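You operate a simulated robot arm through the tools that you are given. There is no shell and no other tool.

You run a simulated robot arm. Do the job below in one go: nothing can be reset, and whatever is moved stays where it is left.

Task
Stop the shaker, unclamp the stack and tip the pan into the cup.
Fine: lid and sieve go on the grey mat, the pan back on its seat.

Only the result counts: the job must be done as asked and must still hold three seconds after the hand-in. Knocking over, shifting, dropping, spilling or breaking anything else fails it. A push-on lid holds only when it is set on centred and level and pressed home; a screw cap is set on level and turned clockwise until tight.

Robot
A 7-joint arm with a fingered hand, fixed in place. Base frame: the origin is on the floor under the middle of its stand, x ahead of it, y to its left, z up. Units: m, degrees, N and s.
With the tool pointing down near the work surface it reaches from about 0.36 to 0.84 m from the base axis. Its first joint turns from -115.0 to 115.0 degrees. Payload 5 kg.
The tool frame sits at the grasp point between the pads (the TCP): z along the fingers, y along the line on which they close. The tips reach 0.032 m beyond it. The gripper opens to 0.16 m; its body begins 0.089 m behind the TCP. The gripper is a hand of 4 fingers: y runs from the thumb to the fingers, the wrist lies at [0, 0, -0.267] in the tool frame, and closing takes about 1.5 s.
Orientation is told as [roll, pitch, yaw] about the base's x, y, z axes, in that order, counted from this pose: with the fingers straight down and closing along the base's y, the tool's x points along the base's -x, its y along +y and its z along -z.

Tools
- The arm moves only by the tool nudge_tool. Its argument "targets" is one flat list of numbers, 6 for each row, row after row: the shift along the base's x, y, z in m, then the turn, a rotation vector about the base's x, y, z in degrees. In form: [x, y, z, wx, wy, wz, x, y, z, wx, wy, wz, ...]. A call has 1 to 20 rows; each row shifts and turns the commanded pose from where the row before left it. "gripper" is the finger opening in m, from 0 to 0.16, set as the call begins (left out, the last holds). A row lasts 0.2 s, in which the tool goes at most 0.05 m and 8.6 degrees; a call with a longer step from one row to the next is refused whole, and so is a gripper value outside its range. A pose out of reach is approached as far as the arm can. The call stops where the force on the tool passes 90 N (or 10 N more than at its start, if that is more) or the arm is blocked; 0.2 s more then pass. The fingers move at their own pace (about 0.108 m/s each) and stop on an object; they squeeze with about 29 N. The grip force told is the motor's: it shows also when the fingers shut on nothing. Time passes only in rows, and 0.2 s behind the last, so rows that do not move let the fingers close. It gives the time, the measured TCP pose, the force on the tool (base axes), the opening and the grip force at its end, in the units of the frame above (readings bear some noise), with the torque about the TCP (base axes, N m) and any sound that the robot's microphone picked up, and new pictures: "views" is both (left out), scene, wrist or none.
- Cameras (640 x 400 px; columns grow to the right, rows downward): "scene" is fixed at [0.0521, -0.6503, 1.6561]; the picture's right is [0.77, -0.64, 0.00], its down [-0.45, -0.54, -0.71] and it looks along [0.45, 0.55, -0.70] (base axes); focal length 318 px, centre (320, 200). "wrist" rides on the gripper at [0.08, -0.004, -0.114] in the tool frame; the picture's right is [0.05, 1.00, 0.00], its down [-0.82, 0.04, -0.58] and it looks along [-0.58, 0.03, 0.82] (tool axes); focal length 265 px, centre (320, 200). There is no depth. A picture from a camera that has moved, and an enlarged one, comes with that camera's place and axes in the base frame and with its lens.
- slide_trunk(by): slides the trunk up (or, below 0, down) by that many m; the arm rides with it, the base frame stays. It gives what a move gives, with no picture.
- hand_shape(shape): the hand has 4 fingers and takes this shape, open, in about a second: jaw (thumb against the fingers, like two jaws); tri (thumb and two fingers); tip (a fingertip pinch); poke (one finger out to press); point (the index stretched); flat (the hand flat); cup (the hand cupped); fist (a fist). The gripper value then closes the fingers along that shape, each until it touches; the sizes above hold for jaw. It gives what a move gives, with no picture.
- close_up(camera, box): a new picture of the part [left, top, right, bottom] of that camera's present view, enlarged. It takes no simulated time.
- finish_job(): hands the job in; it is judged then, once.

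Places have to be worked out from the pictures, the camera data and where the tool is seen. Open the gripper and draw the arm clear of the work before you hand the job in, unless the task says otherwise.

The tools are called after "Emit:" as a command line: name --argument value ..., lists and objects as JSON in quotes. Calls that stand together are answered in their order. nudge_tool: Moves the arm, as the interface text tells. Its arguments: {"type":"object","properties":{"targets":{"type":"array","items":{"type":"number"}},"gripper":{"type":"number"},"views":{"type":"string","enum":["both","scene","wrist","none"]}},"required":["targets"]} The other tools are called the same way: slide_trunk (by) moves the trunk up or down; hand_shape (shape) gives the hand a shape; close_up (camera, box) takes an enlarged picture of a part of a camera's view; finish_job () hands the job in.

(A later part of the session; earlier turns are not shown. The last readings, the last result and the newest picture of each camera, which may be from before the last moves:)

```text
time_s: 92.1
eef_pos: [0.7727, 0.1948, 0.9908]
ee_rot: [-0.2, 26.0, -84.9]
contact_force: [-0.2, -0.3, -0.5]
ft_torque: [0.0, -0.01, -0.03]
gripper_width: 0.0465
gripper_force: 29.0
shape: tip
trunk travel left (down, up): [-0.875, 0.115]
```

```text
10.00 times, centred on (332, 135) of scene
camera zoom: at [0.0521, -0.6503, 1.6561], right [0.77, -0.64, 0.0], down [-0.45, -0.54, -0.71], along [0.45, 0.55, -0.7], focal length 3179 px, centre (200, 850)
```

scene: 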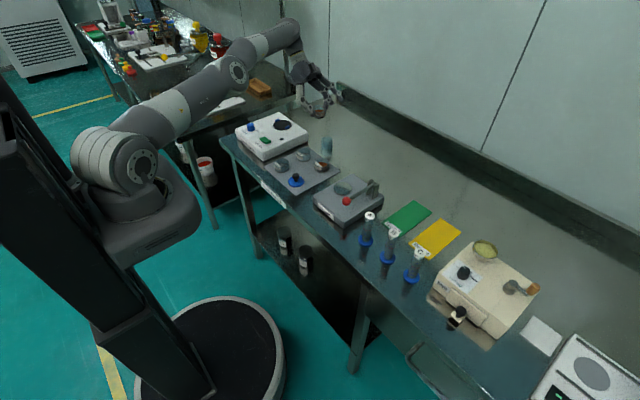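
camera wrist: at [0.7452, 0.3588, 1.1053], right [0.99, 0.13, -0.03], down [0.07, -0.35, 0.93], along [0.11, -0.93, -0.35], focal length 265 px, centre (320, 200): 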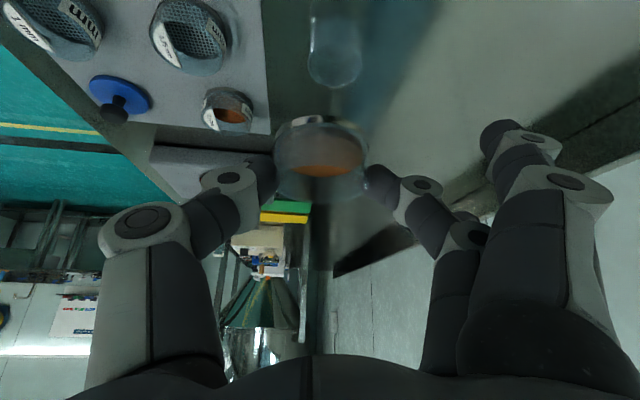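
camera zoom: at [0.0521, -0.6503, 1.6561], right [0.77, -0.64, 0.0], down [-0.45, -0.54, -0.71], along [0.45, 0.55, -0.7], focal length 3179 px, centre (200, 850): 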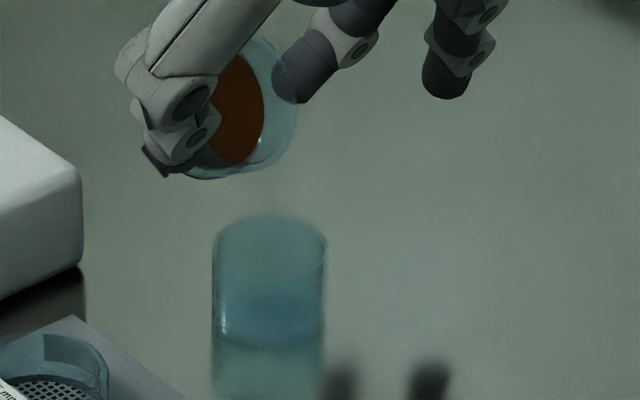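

The wrist camera now looks straight down and shows the lip directly over the cup's centre (within ~2 mm). Continuing to 75°, lowering slightly.

Emit:
nudge_tool --targets '[0.0001, -0.0018, -0.001, 2.49, 0.218, 0, 0.0001, -0.0018, -0.001, 2.49, 0.218, 0, 0.0001, -0.0018, -0.001, 2.49, 0.218, 0, 0.0001, -0.0018, -0.001, 2.49, 0.218, 0, 0.0001, -0.0018, -0.001, 2.49, 0.218, 0, 0.0001, -0.0018, -0.001, 2.49, 0.218, 0, 0, 0, 0, 0, 0, 0]' --views "none"

Emit:
close_up --camera "wrist" --box '[230, 60, 410, 240]'

Emit:
close_up --camera "scene" --box '[314, 115, 350, 155]'

```text
time_s: 93.7
eef_pos: [0.7746, 0.1832, 0.9848]
ee_rot: [0.0, 41.1, -85.0]
contact_force: [0.4, 1.0, -1.5]
ft_torque: [-0.02, -0.02, -0.02]
gripper_width: 0.0464
gripper_force: 28.8
shape: tip
trunk travel left (down, up): [-0.875, 0.115]
```

```text
2.22 times, centred on (320, 150) of wrist
camera zoom: at [0.7713, 0.1692, 1.1235], right [0.99, 0.13, 0.03], down [0.13, -0.99, -0.1], along [0.02, 0.1, -0.99], focal length 590 px, centre (320, 311)
```

zoom: 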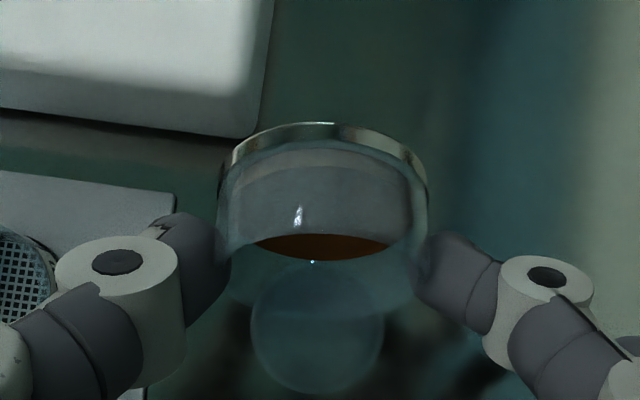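

```text
10.00 times, centred on (332, 135) of scene
camera zoom: at [0.0521, -0.6503, 1.6561], right [0.77, -0.64, 0.0], down [-0.45, -0.54, -0.71], along [0.45, 0.55, -0.7], focal length 3179 px, centre (200, 850)
```

zoom: 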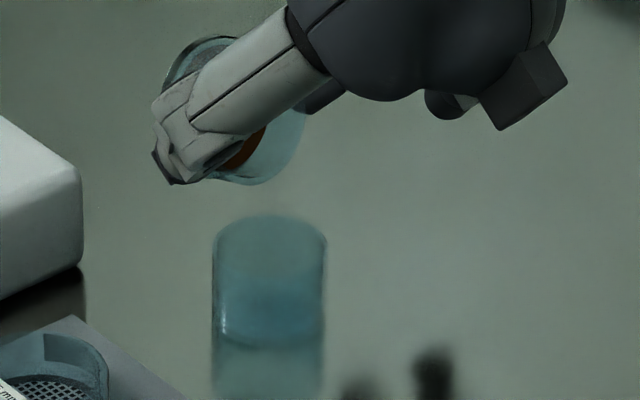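

Lip still right above the cup centre at 75°. Continuing to 90°.

Emit:
nudge_tool --targets '[0.0001, -0.0018, 0, 2.49, 0.218, 0, 0.0001, -0.0018, 0, 2.49, 0.218, 0, 0.0001, -0.0018, 0, 2.49, 0.218, 0, 0.0001, -0.0018, 0, 2.49, 0.218, 0, 0.0001, -0.0018, 0, 2.49, 0.218, 0, 0.0001, -0.0018, 0, 2.49, 0.218, 0, 0, 0, 0, 0, 0, 0]' --views "none"

Emit:
close_up --camera "wrist" --box '[230, 60, 410, 240]'

Emit:
close_up --camera "scene" --box '[300, 105, 372, 165]'

```text
time_s: 95.3
eef_pos: [0.7744, 0.1747, 0.9846]
ee_rot: [-0.1, 56.0, -85.0]
contact_force: [0.8, 0.2, 0.0]
ft_torque: [-0.03, -0.02, 0.0]
gripper_width: 0.0465
gripper_force: 28.8
shape: tip
trunk travel left (down, up): [-0.875, 0.115]
```

```text
2.22 times, centred on (320, 150) of wrist
camera zoom: at [0.775, 0.1237, 1.1149], right [0.99, 0.12, 0.04], down [0.12, -0.93, -0.35], along [0.0, 0.36, -0.93], focal length 590 px, centre (320, 311)
```

zoom: 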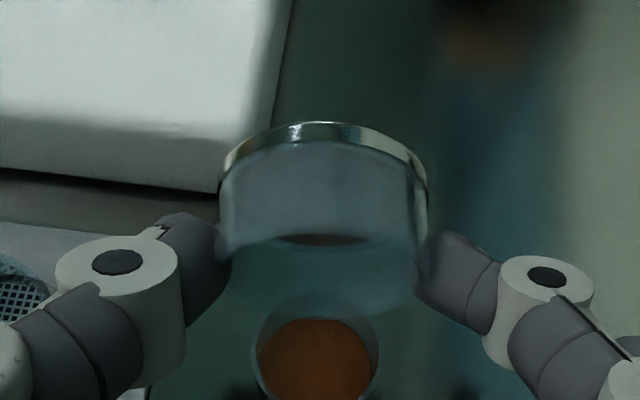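

```text
6.67 times, centred on (336, 135) of scene
camera zoom: at [0.0521, -0.6503, 1.6561], right [0.77, -0.64, 0.0], down [-0.45, -0.54, -0.71], along [0.45, 0.55, -0.7], focal length 2120 px, centre (213, 633)
```

zoom: 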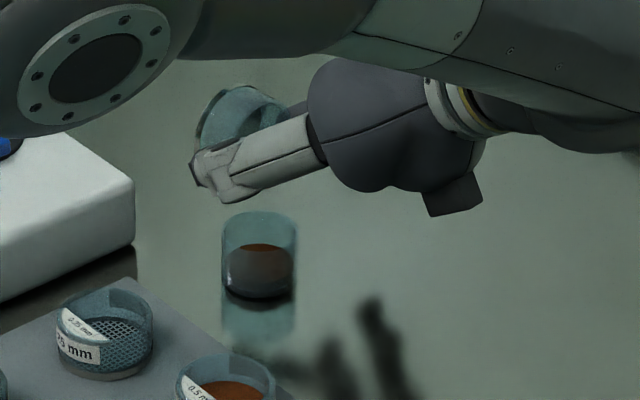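

The powder has flowed into the cup. I'll zoom to check for residue in the pan and any spill.

Emit:
close_up --camera "wrist" --box '[280, 110, 380, 240]'

Emit:
close_up --camera "scene" --box '[312, 118, 352, 158]'

```text
3.08 times, centred on (330, 175) of wrist
camera zoom: at [0.775, 0.1237, 1.1149], right [0.99, 0.12, 0.04], down [0.12, -0.93, -0.35], along [0.0, 0.36, -0.93], focal length 817 px, centre (289, 277)
```

zoom: 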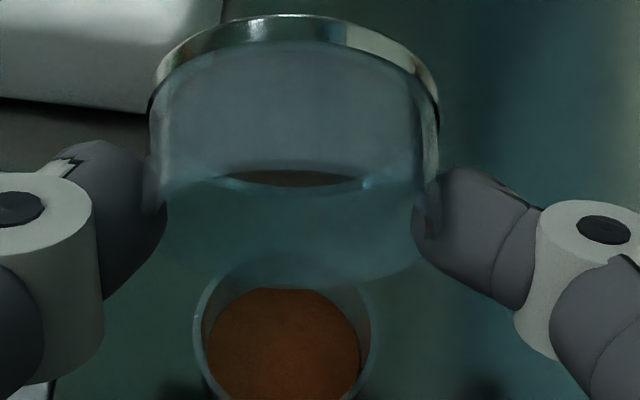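

```text
10.00 times, centred on (332, 138) of scene
camera zoom: at [0.0521, -0.6503, 1.6561], right [0.77, -0.64, 0.0], down [-0.45, -0.54, -0.71], along [0.45, 0.55, -0.7], focal length 3179 px, centre (200, 820)
```

zoom: 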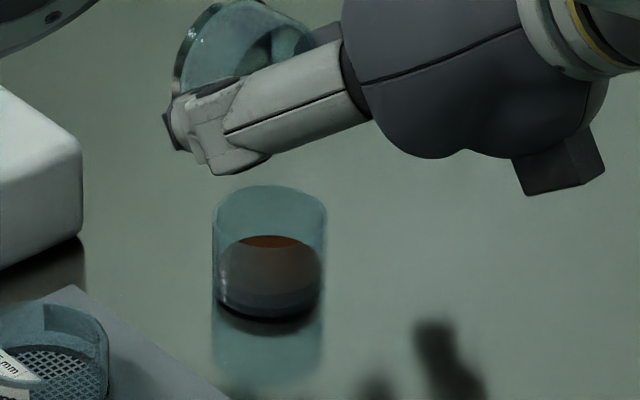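

Powder is in the cup with nothing visible outside. I'll tilt further to 105° (and then 120°) to make sure the pan empties completely.

Emit:
nudge_tool --targets '[0.0001, -0.0017, 0, 2.49, 0.218, 0, 0.0001, -0.0017, 0, 2.49, 0.218, 0, 0.0001, -0.0017, 0, 2.49, 0.218, 0, 0.0001, -0.0017, 0, 2.49, 0.218, 0, 0.0001, -0.0017, 0, 2.49, 0.218, 0, 0.0001, -0.0017, 0, 2.49, 0.218, 0, 0, 0, 0, 0, 0, 0]' --views "wrist"

Emit:
close_up --camera "wrist" --box '[280, 110, 380, 240]'

Emit:
close_up --camera "scene" --box '[300, 100, 400, 175]'

```text
time_s: 96.9
eef_pos: [0.7743, 0.1626, 0.9851]
ee_rot: [-0.1, 71.1, -85.1]
contact_force: [0.3, 0.3, -0.4]
ft_torque: [0.0, -0.03, -0.02]
gripper_width: 0.0465
gripper_force: 29.5
shape: tip
trunk travel left (down, up): [-0.875, 0.115]
camera wrist: at [0.7782, 0.0815, 1.0973], right [0.99, 0.11, 0.05], down [0.11, -0.8, -0.58], along [-0.02, 0.58, -0.81], focal length 265 px, centre (320, 200)
```

wrist: 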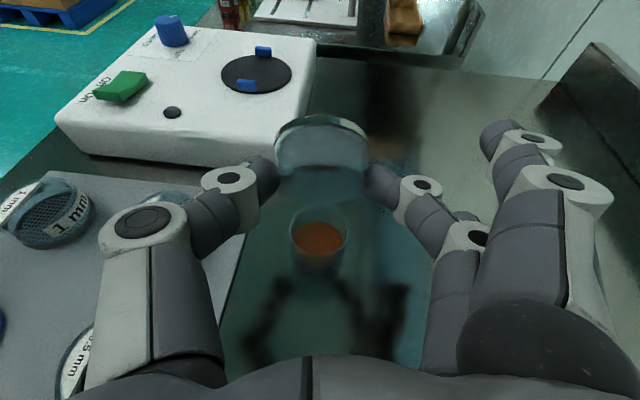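

```text
3.08 times, centred on (330, 175) of wrist
camera zoom: at [0.7782, 0.0815, 1.0973], right [0.99, 0.11, 0.05], down [0.11, -0.8, -0.58], along [-0.02, 0.58, -0.81], focal length 817 px, centre (289, 277)
```

zoom: 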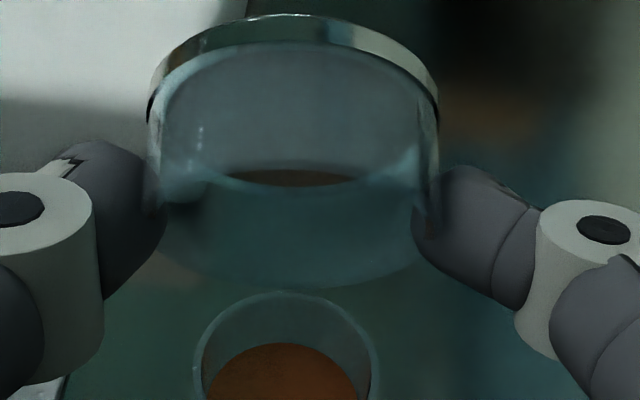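

```text
5.33 times, centred on (350, 138) of scene
camera zoom: at [0.0521, -0.6503, 1.6561], right [0.77, -0.64, 0.0], down [-0.45, -0.54, -0.71], along [0.45, 0.55, -0.7], focal length 1696 px, centre (160, 533)
```

zoom: 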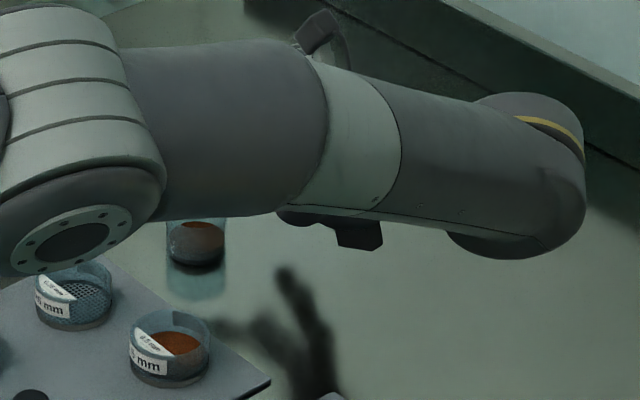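

A thin dark sliver may still be inside. Lip remains over the cup; I'll go on to 120°, raising slightly for forearm clearance, and check the whole scene.

Emit:
nudge_tool --targets '[0.0001, -0.0015, 0.001, 2.49, 0.218, 0, 0.0001, -0.0015, 0.001, 2.49, 0.218, 0, 0.0001, -0.0015, 0.001, 2.49, 0.218, 0, 0.0001, -0.0015, 0.001, 2.49, 0.218, 0, 0, 0, 0, 0, 0, 0]' --views "both"

Emit:
close_up --camera "wrist" --box '[270, 100, 390, 260]'

```text
time_s: 98.1
eef_pos: [0.7758, 0.1568, 0.9899]
ee_rot: [-0.3, 80.9, -85.3]
contact_force: [0.5, -1.0, 0.1]
ft_torque: [-0.01, 0.02, 0.02]
gripper_width: 0.0468
gripper_force: 28.9
shape: tip
trunk travel left (down, up): [-0.875, 0.115]
camera wrist: at [0.7806, 0.0567, 1.0854], right [0.99, 0.1, 0.05], down [0.1, -0.69, -0.71], along [-0.03, 0.72, -0.7], focal length 265 px, centre (320, 200)
```

scene: 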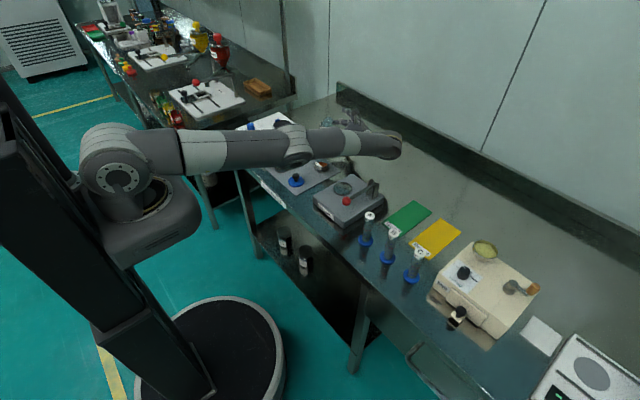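
wrist: 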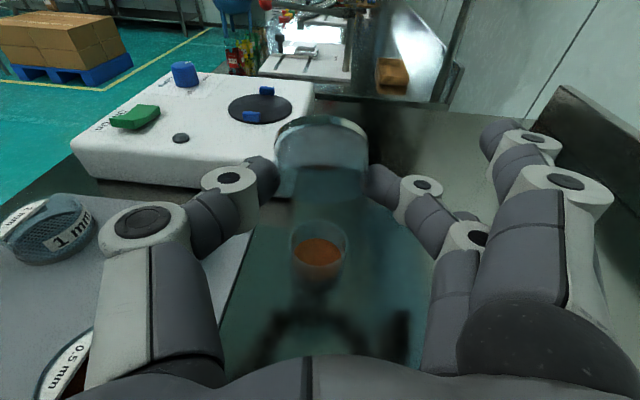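

```text
2.50 times, centred on (330, 180) of wrist
camera zoom: at [0.7806, 0.0567, 1.0854], right [0.99, 0.1, 0.05], down [0.1, -0.69, -0.71], along [-0.03, 0.72, -0.7], focal length 664 px, centre (295, 250)
```

zoom: 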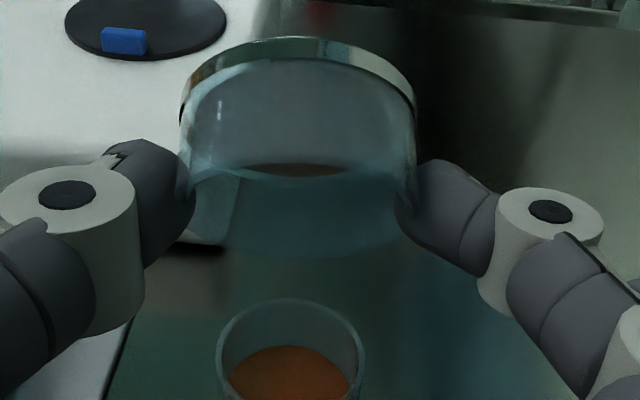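

At 115° the remaining dark sliver keeps shrinking. I'll dwell a moment and compare.

Emit:
nudge_tool --targets '[0, 0, 0, 0, 0, 0, 0, 0, 0, 0, 0, 0, 0, 0, 0, 0, 0, 0, 0, 0, 0, 0, 0, 0, 0, 0, 0, 0, 0, 0]' --views "none"

Emit:
close_up --camera "wrist" --box '[280, 110, 380, 200]'

Emit:
close_up --camera "scene" --box '[330, 160, 410, 230]'

```text
time_s: 99.3
eef_pos: [0.776, 0.1564, 0.9881]
ee_rot: [-0.4, 81.0, -85.3]
contact_force: [0.1, -0.2, -1.1]
ft_torque: [-0.02, -0.05, -0.02]
gripper_width: 0.0465
gripper_force: 28.8
shape: tip
trunk travel left (down, up): [-0.875, 0.115]
```

```text
4.44 times, centred on (330, 155) of wrist
camera zoom: at [0.7807, 0.0569, 1.0852], right [0.99, 0.1, 0.05], down [0.1, -0.69, -0.71], along [-0.03, 0.72, -0.7], focal length 1180 px, centre (276, 400)
```

zoom: 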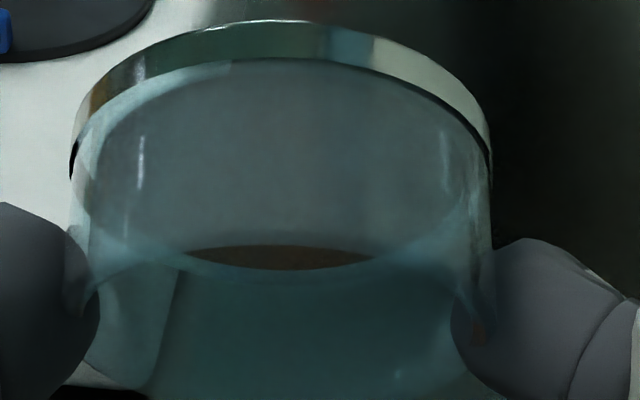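

```text
5.71 times, centred on (370, 195) of scene
camera zoom: at [0.0521, -0.6503, 1.6561], right [0.77, -0.64, 0.0], down [-0.45, -0.54, -0.71], along [0.45, 0.55, -0.7], focal length 1817 px, centre (34, 229)
```

zoom: 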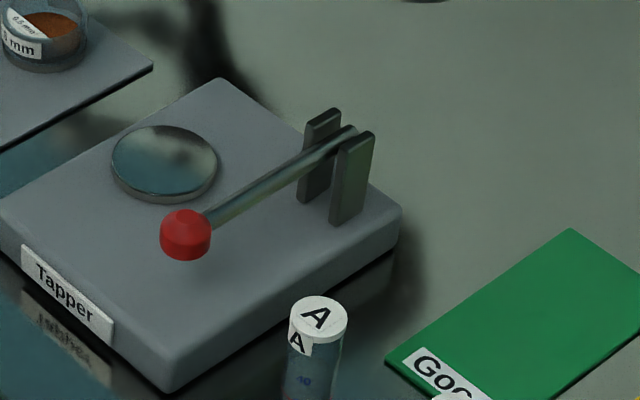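

The tapper is well clear of the arm. The sliver is roughly constant now; I'll tilt another 12° to make sure nothing more comes out.

Emit:
nudge_tool --targets '[0.0001, -0.0013, 0.001, 2.99, 0.261, 0, 0.0001, -0.0013, 0.001, 2.99, 0.261, 0, 0.0001, -0.0013, 0.001, 2.99, 0.261, 0, 0.0001, -0.0012, 0.001, 2.99, 0.261, 0, 0, 0, 0, 0, 0, 0, 0, 0, 0, 0, 0, 0]' --views "wrist"

Emit:
close_up --camera "wrist" --box '[270, 100, 390, 270]'

Emit:
close_up --camera "wrist" --box '[280, 110, 380, 200]'

```text
time_s: 100.7
eef_pos: [0.7599, 0.156, 0.9987]
ee_rot: [-179.3, 87.0, 95.9]
contact_force: [0.0, -0.7, -0.2]
ft_torque: [-0.02, -0.01, -0.02]
gripper_width: 0.0466
gripper_force: 28.9
shape: tip
out of reach, approached as far as the arm can: row 1, 2, 3, 4
trunk travel left (down, up): [-0.875, 0.115]
camera wrist: at [0.7668, 0.039, 1.0735], right [0.99, 0.09, 0.05], down [0.09, -0.53, -0.84], along [-0.05, 0.84, -0.53], focal length 265 px, centre (320, 200)
```

wrist: 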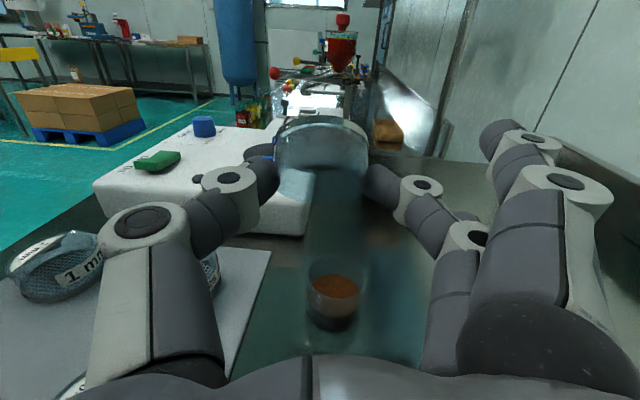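

```text
2.35 times, centred on (330, 185) of wrist
camera zoom: at [0.7668, 0.039, 1.0735], right [0.99, 0.09, 0.05], down [0.09, -0.53, -0.84], along [-0.05, 0.84, -0.53], focal length 624 px, centre (296, 235)
```

zoom: 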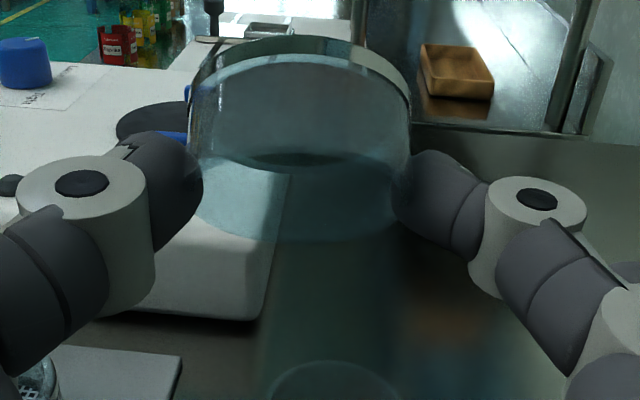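

```text
4.44 times, centred on (330, 155) of wrist
camera zoom: at [0.7668, 0.039, 1.0735], right [0.99, 0.09, 0.05], down [0.09, -0.53, -0.84], along [-0.05, 0.84, -0.53], focal length 1180 px, centre (276, 400)
```

zoom: 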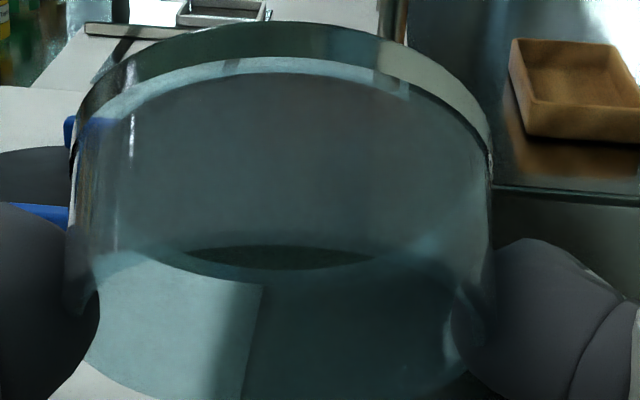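

That hit the reach limit and drifted in x, but the sliver now just mirrors the background – it's the pan's base, so the pan is empty. I'll rise and swing the hand back toward vertical while moving away from the cup.

Emit:
nudge_tool --targets '[0, 0, 0.025, -2.0, -0.17, 0, 0, 0, 0.03, -6.0, -0.52, 0, 0, 0, 0.02, -7.97, -0.7, 0, 0, 0, 0, -7.97, -0.7, 0, 0, 0, 0, -7.97, -0.7, 0, -0.004, 0.012, 0, -7.97, -0.7, 0, -0.004, 0.014, 0, -7.97, -0.7, 0, -0.004, 0.014, 0, -7.97, -0.7, 0, -0.004, 0.014, 0, -7.97, -0.7, 0, -0.004, 0.014, 0, -7.97, -0.7, 0, -0.004, 0.014, 0, -7.97, -0.7, 0, -0.004, 0.014, 0, -7.97, -0.7, 0, 0, 0, 0, 0, 0, 0]' --views "both"

Emit:
close_up --camera "scene" --box '[290, 100, 370, 190]'

```text
time_s: 103.5
eef_pos: [0.7333, 0.2519, 1.075]
ee_rot: [-0.1, 4.9, -85.1]
contact_force: [0.0, -0.6, 0.3]
ft_torque: [0.0, -0.01, 0.0]
gripper_width: 0.0467
gripper_force: 29.2
shape: tip
trunk travel left (down, up): [-0.875, 0.115]
camera wrist: at [0.723, 0.3207, 1.1948], right [0.99, 0.14, 0.0], down [0.12, -0.85, 0.51], along [0.07, -0.5, -0.86], focal length 265 px, centre (320, 200)
```

scene: 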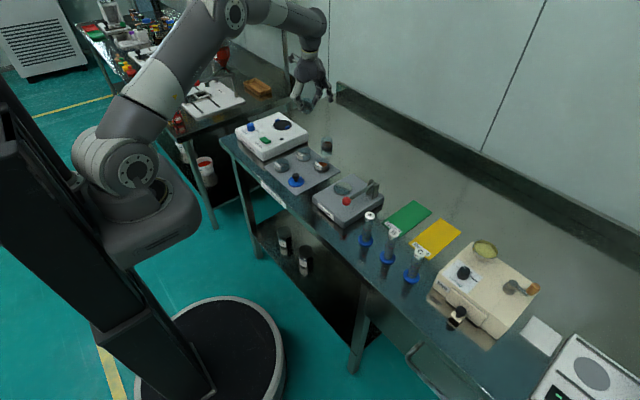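
wrist: 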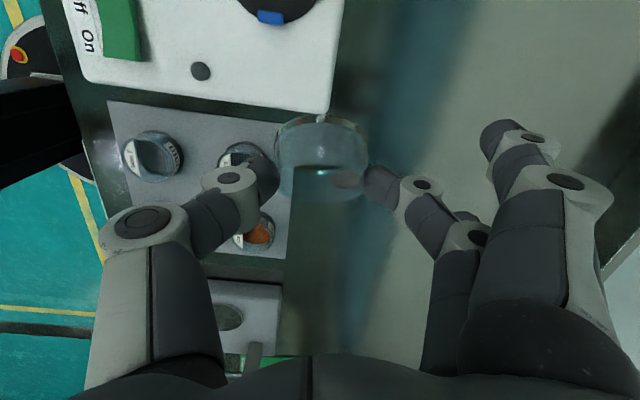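

```text
4.44 times, centred on (330, 145) of scene
camera zoom: at [0.0521, -0.6503, 1.6561], right [0.77, -0.64, 0.0], down [-0.45, -0.54, -0.71], along [0.45, 0.55, -0.7], focal length 1413 px, centre (276, 444)
```

zoom: 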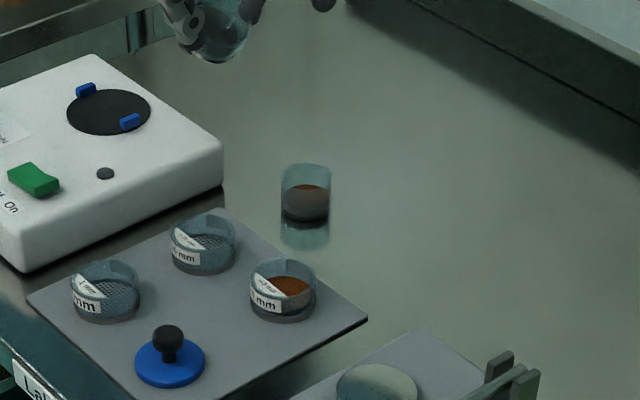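

No spill is visible and the cup holds the powder. Now I'll yaw back to -60° and restore the 34° lean (pan level) while moving above the seat.

Emit:
nudge_tool --targets '[-0.01, 0.025, 0, 0, 0, 8.37, -0.01, 0.025, 0, 0, 0, 8.37, -0.01, 0.025, 0, 0, 0, 8.36, -0.0053, 0.0105, 0, -6.738, -3.89, 0, -0.0053, 0.0105, 0, -6.738, -3.89, 0, -0.0053, 0.0105, 0, -6.738, -3.89, 0, -0.0053, 0.0105, 0, -6.738, -3.89, 0, -0.0053, 0.0105, 0, -6.738, -3.89, 0, 0, 0, 0, 0, 0, 0, 0, 0, 0, 0, 0, 0]' --views "both"

Emit:
close_up --camera "wrist" --box '[230, 20, 430, 220]'

Emit:
close_up --camera "scene" --box '[250, 80, 330, 140]'

```text
time_s: 105.7
eef_pos: [0.6744, 0.3805, 1.0742]
ee_rot: [-0.1, -34.0, -59.9]
contact_force: [-0.3, 0.2, -0.3]
ft_torque: [0.0, -0.01, -0.01]
gripper_width: 0.0464
gripper_force: 29.3
shape: tip
trunk travel left (down, up): [-0.875, 0.115]
camera wrist: at [0.6067, 0.4915, 1.1228], right [0.84, 0.54, -0.03], down [0.21, -0.28, 0.93], along [0.49, -0.79, -0.35], focal length 265 px, centre (320, 200)
```

scene: 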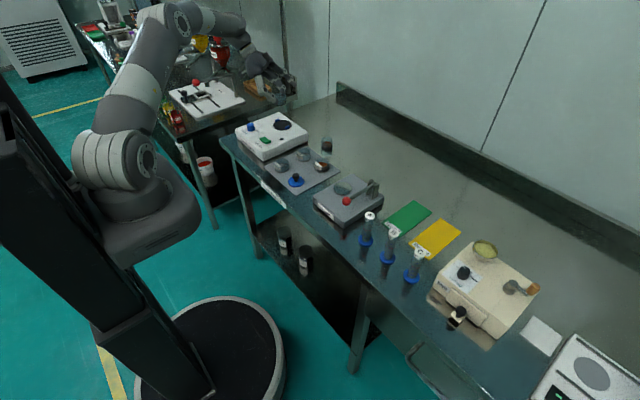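
wrist: 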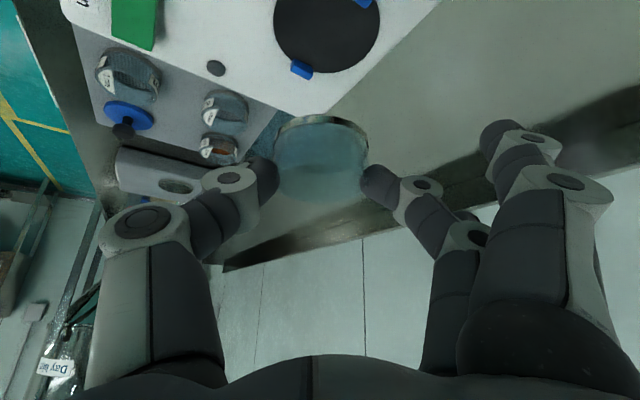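

```text
2.00 times, centred on (330, 120) of wrist
camera zoom: at [0.6067, 0.4915, 1.1228], right [0.84, 0.54, -0.03], down [0.21, -0.28, 0.93], along [0.49, -0.79, -0.35], focal length 531 px, centre (300, 360)
```

zoom: 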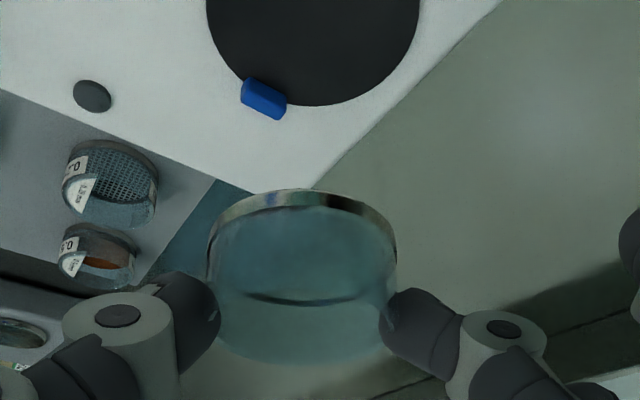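

```text
6.67 times, centred on (290, 110) of scene
camera zoom: at [0.0521, -0.6503, 1.6561], right [0.77, -0.64, 0.0], down [-0.45, -0.54, -0.71], along [0.45, 0.55, -0.7], focal length 2120 px, centre (520, 800)
```

zoom: 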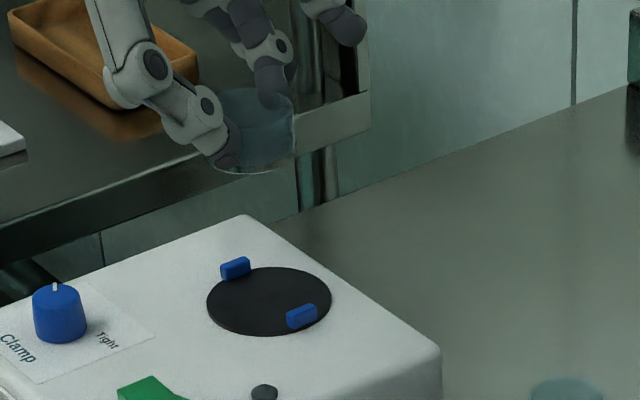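

The pan hasn't slipped in the grip at all (same pixels as at pick-up). I'll descend most of the way above the seat and compare the pose with the recorded grasp pose.

Emit:
nudge_tool --targets '[0.001, -0.0005, -0.03, 0, 0, 0, 0.0005, 0, -0.03, 0, 0, 0, 0, 0, -0.02, 0, 0, 0, 0, 0, -0.01, 0, 0, 0, 0, 0, 0, 0, 0, 0]' --views "wrist"

Emit:
close_up --camera "wrist" --box '[250, 85, 410, 225]'

Emit:
close_up --camera "scene" --box '[264, 100, 312, 136]'

```text
time_s: 106.9
eef_pos: [0.677, 0.3787, 0.9847]
ee_rot: [-0.1, -34.1, -60.0]
contact_force: [0.2, 0.5, -0.9]
ft_torque: [-0.01, 0.01, 0.01]
gripper_width: 0.0467
gripper_force: 29.1
shape: tip
trunk travel left (down, up): [-0.875, 0.115]
camera wrist: at [0.6088, 0.4892, 1.0335], right [0.84, 0.54, -0.03], down [0.21, -0.28, 0.93], along [0.49, -0.79, -0.35], focal length 265 px, centre (320, 200)
```

wrist: 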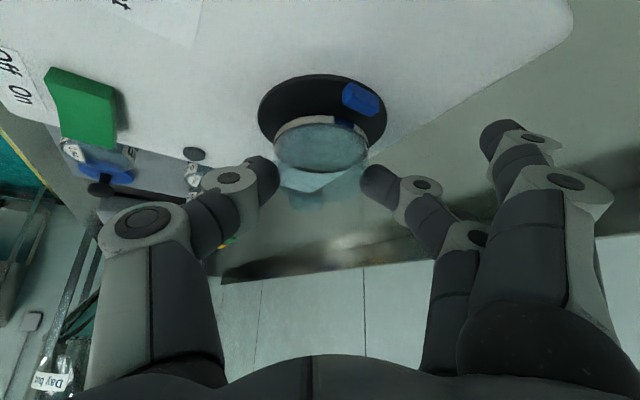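

```text
2.86 times, centred on (330, 155) of wrist
camera zoom: at [0.6088, 0.4892, 1.0335], right [0.84, 0.54, -0.03], down [0.21, -0.28, 0.93], along [0.49, -0.79, -0.35], focal length 758 px, centre (291, 329)
```

zoom: 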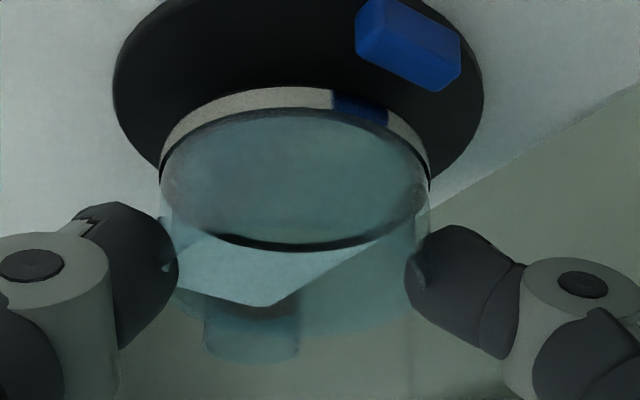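

```text
11.11 times, centred on (288, 118) of scene
camera zoom: at [0.0521, -0.6503, 1.6561], right [0.77, -0.64, 0.0], down [-0.45, -0.54, -0.71], along [0.45, 0.55, -0.7], focal length 3533 px, centre (676, 1111)
```

zoom: 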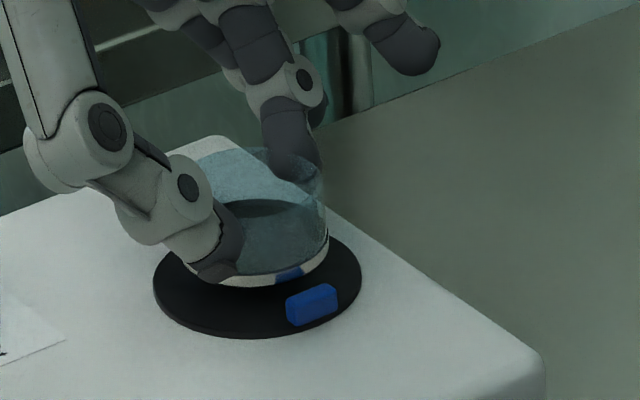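

Within ~1 mm of the pick-up column. I'll correct by about 1 mm and lower gently onto the seat.

Emit:
nudge_tool --targets '[0.0007, 0.001, -0.003, 0, 0, 0, 0, 0, -0.003, 0, 0, 0, 0, 0, -0.003, 0, 0, 0, 0, 0, 0, 0, 0, 0]' --views "wrist"

Emit:
close_up --camera "wrist" --box '[250, 85, 410, 225]'

Emit:
close_up --camera "scene" --box '[268, 106, 304, 132]'

```text
time_s: 107.9
eef_pos: [0.6772, 0.3809, 0.9764]
ee_rot: [-0.1, -34.0, -59.8]
contact_force: [-0.3, 0.2, 0.3]
ft_torque: [0.0, -0.01, -0.04]
gripper_width: 0.0464
gripper_force: 28.8
shape: tip
trunk travel left (down, up): [-0.875, 0.115]
camera wrist: at [0.6086, 0.4912, 1.0252], right [0.84, 0.54, -0.03], down [0.21, -0.28, 0.93], along [0.49, -0.79, -0.35], focal length 265 px, centre (320, 200)
```

wrist: 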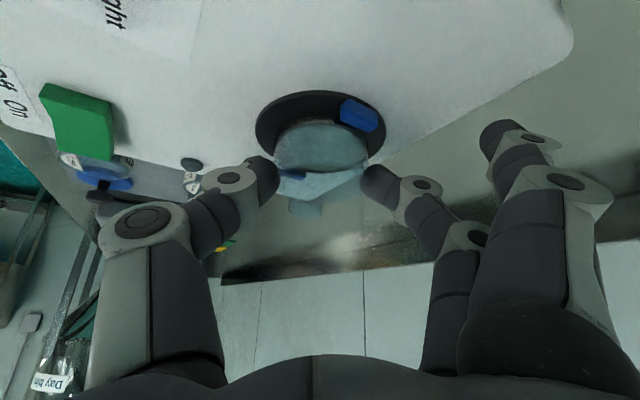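

```text
2.86 times, centred on (330, 155) of wrist
camera zoom: at [0.6086, 0.4912, 1.0252], right [0.84, 0.54, -0.03], down [0.21, -0.28, 0.93], along [0.49, -0.79, -0.35], focal length 758 px, centre (291, 329)
```

zoom: 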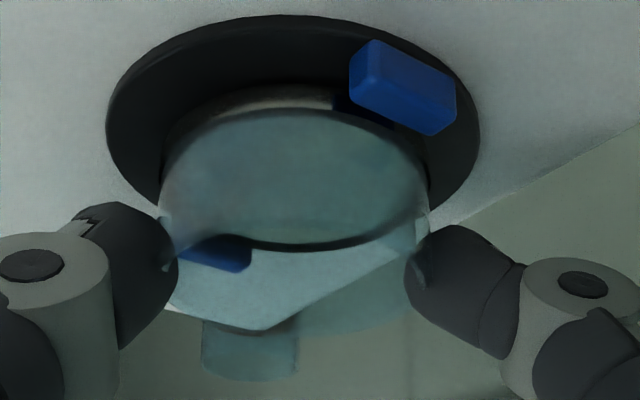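

```text
15.38 times, centred on (286, 119) of scene
camera zoom: at [0.0521, -0.6503, 1.6561], right [0.77, -0.64, 0.0], down [-0.45, -0.54, -0.71], along [0.45, 0.55, -0.7], focal length 4891 px, centre (843, 1446)
```

zoom: 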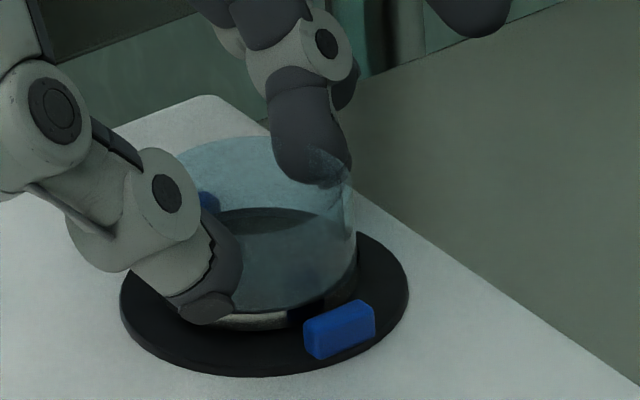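

Almost seated: 3 mm to go with a ~1 mm correction. Lowering the rest.

Emit:
nudge_tool --targets '[0.0008, -0.001, -0.0015, 0, 0, 0, 0, 0, -0.0015, 0, 0, 0, 0, 0, 0, 0, 0, 0]' --views "none"

Emit:
close_up --camera "wrist" --box '[250, 85, 410, 225]'

Emit:
close_up --camera "scene" --box '[268, 106, 304, 132]'

```text
time_s: 108.7
eef_pos: [0.6786, 0.3792, 0.9753]
ee_rot: [-0.1, -34.0, -59.9]
contact_force: [-0.1, -1.3, 0.4]
ft_torque: [-0.02, -0.04, 0.0]
gripper_width: 0.0462
gripper_force: 28.9
shape: tip
trunk travel left (down, up): [-0.875, 0.115]
```

```text
2.86 times, centred on (330, 155) of wrist
camera zoom: at [0.6099, 0.4898, 1.0226], right [0.84, 0.54, -0.03], down [0.21, -0.28, 0.93], along [0.49, -0.79, -0.35], focal length 758 px, centre (291, 329)
```

zoom: 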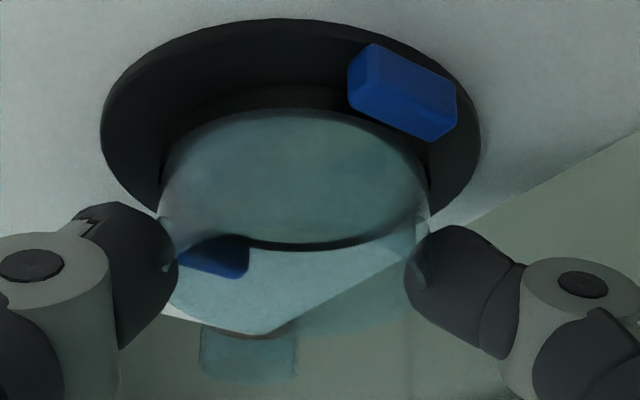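

```text
15.38 times, centred on (286, 119) of scene
camera zoom: at [0.0521, -0.6503, 1.6561], right [0.77, -0.64, 0.0], down [-0.45, -0.54, -0.71], along [0.45, 0.55, -0.7], focal length 4891 px, centre (843, 1446)
```

zoom: 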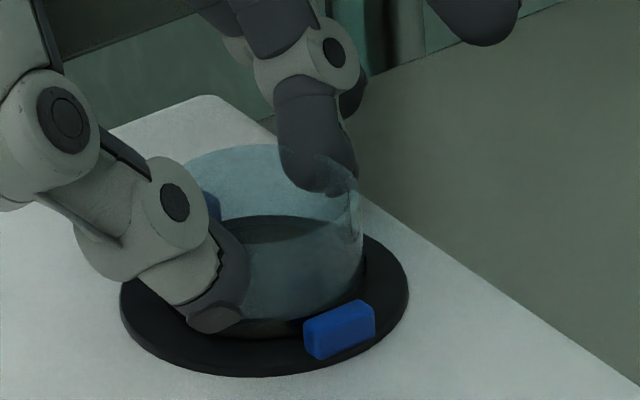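

The view now matches the original grasp pose exactly and the foot has vanished into the recess. I'll press down 1 mm to confirm it bottoms out, then release gently.

Emit:
nudge_tool --targets '[-0.0003, 0.0002, -0.001, 0, 0, 0, 0, 0, 0, 0, 0, 0]' --views "none"

Emit:
nudge_tool --targets '[0, 0, 0, 0, 0, 0]' --gripper 0.052 --views "none"

Emit:
close_up --camera "wrist" --box '[250, 85, 410, 225]'

Emit:
close_up --camera "scene" --box '[268, 106, 304, 132]'

```text
time_s: 109.3
eef_pos: [0.6779, 0.3789, 0.9739]
ee_rot: [-0.1, -34.0, -59.9]
contact_force: [-0.2, 0.0, 4.1]
ft_torque: [0.0, -0.08, -0.02]
gripper_width: 0.0464
gripper_force: 29.4
shape: tip
trunk travel left (down, up): [-0.875, 0.115]
```

```text
time_s: 109.7
eef_pos: [0.6776, 0.379, 0.9715]
ee_rot: [-0.2, -34.0, -59.9]
contact_force: [0.6, -0.6, 0.1]
ft_torque: [-0.01, -0.05, 0.04]
gripper_width: 0.0524
gripper_force: 0.1
shape: tip
trunk travel left (down, up): [-0.875, 0.115]
```

```text
2.86 times, centred on (330, 155) of wrist
camera zoom: at [0.6092, 0.49, 1.0212], right [0.84, 0.54, -0.03], down [0.22, -0.28, 0.93], along [0.49, -0.79, -0.36], focal length 758 px, centre (291, 329)
```

zoom: 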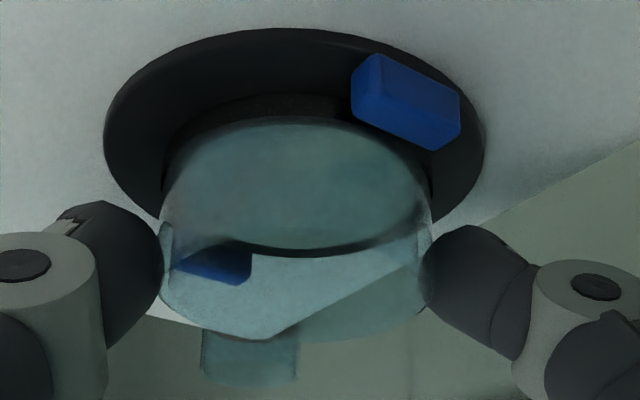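

```text
15.38 times, centred on (286, 119) of scene
camera zoom: at [0.0521, -0.6503, 1.6561], right [0.77, -0.64, 0.0], down [-0.45, -0.54, -0.71], along [0.45, 0.55, -0.7], focal length 4891 px, centre (843, 1446)
```

zoom: 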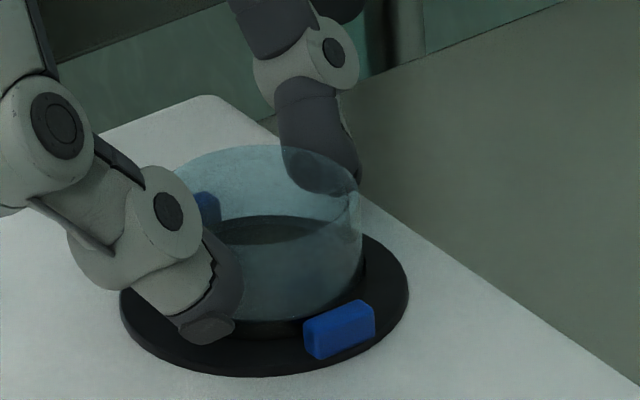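

It bottomed out (4 N) and is centred in the seat. I'll open further and check that the pan stays put.

Emit:
nudge_tool --targets '[0, 0, 0, 0, 0, 0, 0, 0, 0, 0, 0, 0]' --gripper 0.07 --views "none"

Emit:
nudge_tool --targets '[0, 0, 0, 0, 0, 0, 0, 0, 0, 0, 0, 0]' --gripper 0.1 --views "none"

Emit:
close_up --camera "wrist" --box '[250, 85, 410, 225]'

Emit:
close_up --camera "scene" --box '[268, 106, 304, 132]'

```text
time_s: 110.3
eef_pos: [0.6775, 0.3782, 0.9728]
ee_rot: [-0.3, -34.0, -59.9]
contact_force: [-0.5, 0.2, 0.1]
ft_torque: [-0.01, 0.02, -0.01]
gripper_width: 0.0691
gripper_force: 0.1
shape: tip
trunk travel left (down, up): [-0.875, 0.115]
```

```text
time_s: 110.9
eef_pos: [0.6779, 0.3791, 0.9711]
ee_rot: [-0.1, -34.0, -60.0]
contact_force: [0.0, 0.2, -0.2]
ft_torque: [-0.03, -0.02, -0.01]
gripper_width: 0.0993
gripper_force: 0.1
shape: tip
trunk travel left (down, up): [-0.875, 0.115]
```

```text
2.86 times, centred on (330, 155) of wrist
camera zoom: at [0.6095, 0.4901, 1.0216], right [0.84, 0.54, -0.03], down [0.21, -0.28, 0.93], along [0.49, -0.79, -0.35], focal length 758 px, centre (291, 329)
```

zoom: 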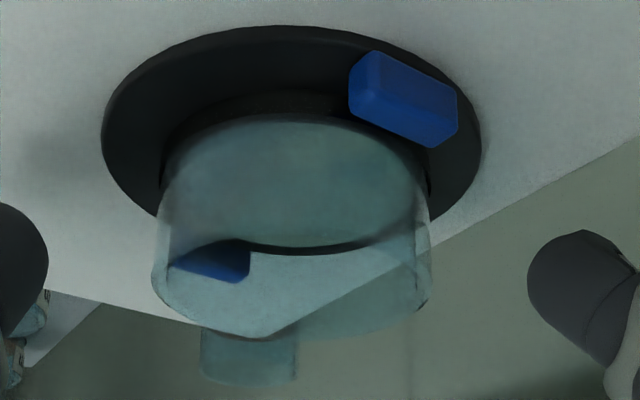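

```text
15.38 times, centred on (286, 119) of scene
camera zoom: at [0.0521, -0.6503, 1.6561], right [0.77, -0.64, 0.0], down [-0.45, -0.54, -0.71], along [0.45, 0.55, -0.7], focal length 4891 px, centre (843, 1446)
```

zoom: 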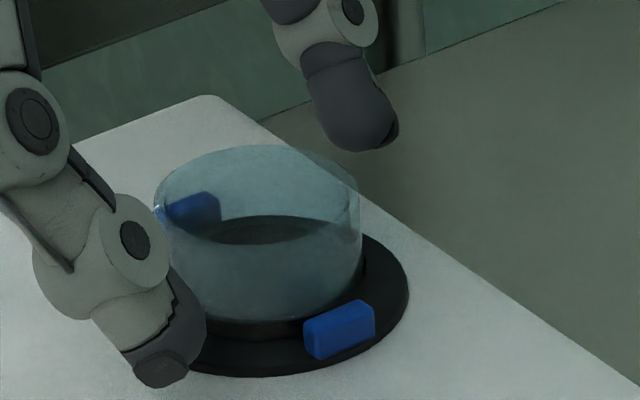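

The pan sits upright and centred on its seat. Withdrawing straight up, then straightening the hand.

Emit:
nudge_tool --targets '[0, 0, 0.015, 0, 0, 0, 0, 0, 0.03, 0, 0, 0, 0, 0, 0.04, 0, 0, 0, 0, 0, 0.045, 0, 0, 0, 0, 0, 0.02, 7.361, 4.25, 0, 0, 0, 0, 7.361, 4.25, 0, 0, 0, 0, 7.361, 4.25, 0, 0, 0, 0, 7.361, 4.25, 0, 0, 0, 0, 0, 0, 0]' --gripper 0.1 --views "both"

Emit:
close_up --camera "scene" --box '[255, 95, 355, 190]'

Emit:
close_up --camera "wrist" --box '[260, 40, 380, 140]'

```text
time_s: 112.9
eef_pos: [0.6781, 0.3801, 1.1232]
ee_rot: [-0.1, 0.1, -59.8]
contact_force: [0.9, 0.7, 1.1]
ft_torque: [-0.02, 0.0, 0.0]
gripper_width: 0.0996
gripper_force: 0.1
shape: tip
trunk travel left (down, up): [-0.875, 0.115]
camera wrist: at [0.6342, 0.4483, 1.2361], right [0.84, 0.55, 0.0], down [0.45, -0.68, 0.58], along [0.31, -0.48, -0.82], focal length 265 px, centre (320, 200)
```

scene: 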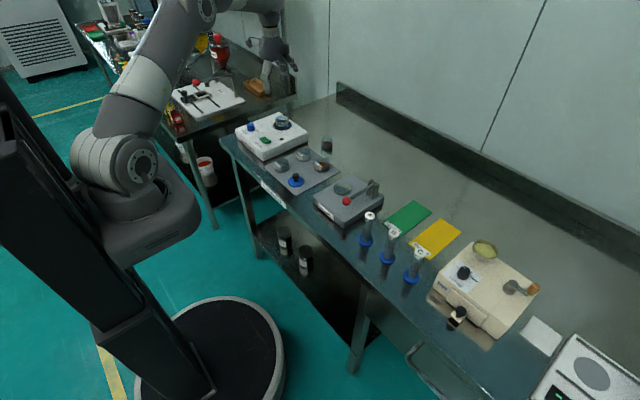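
wrist: 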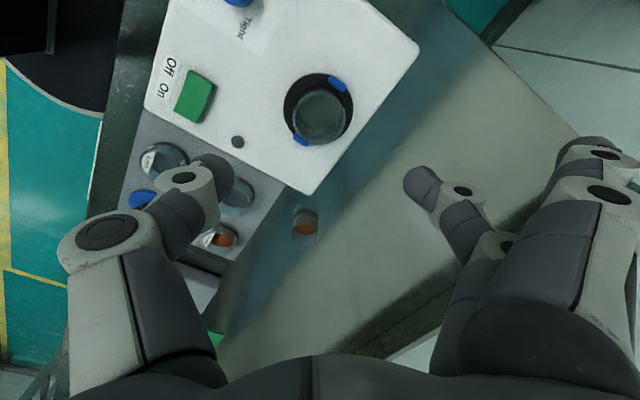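

```text
4.21 times, centred on (305, 142) of scene
camera zoom: at [0.0521, -0.6503, 1.6561], right [0.77, -0.64, 0.0], down [-0.45, -0.54, -0.71], along [0.45, 0.55, -0.7], focal length 1339 px, centre (383, 442)
```

zoom: 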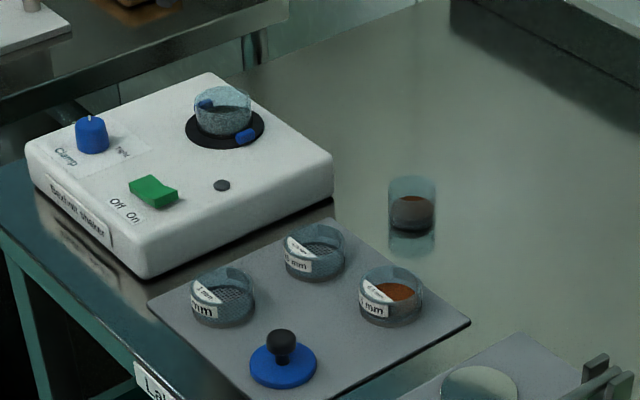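

```text
4.00 times, centred on (320, 90) of wrist
camera zoom: at [0.6342, 0.4483, 1.2361], right [0.84, 0.55, 0.0], down [0.45, -0.68, 0.58], along [0.31, -0.48, -0.82], focal length 1062 px, centre (320, 640)
```

zoom: 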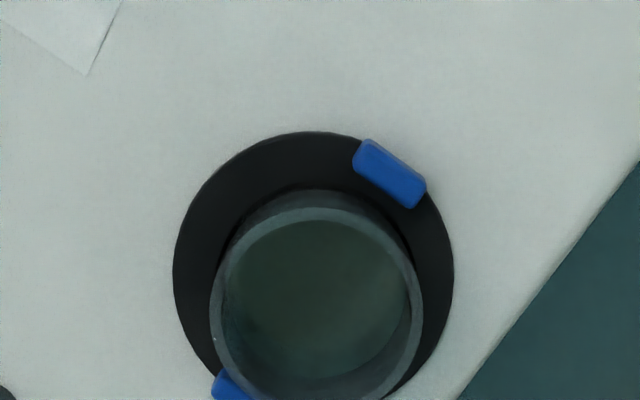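

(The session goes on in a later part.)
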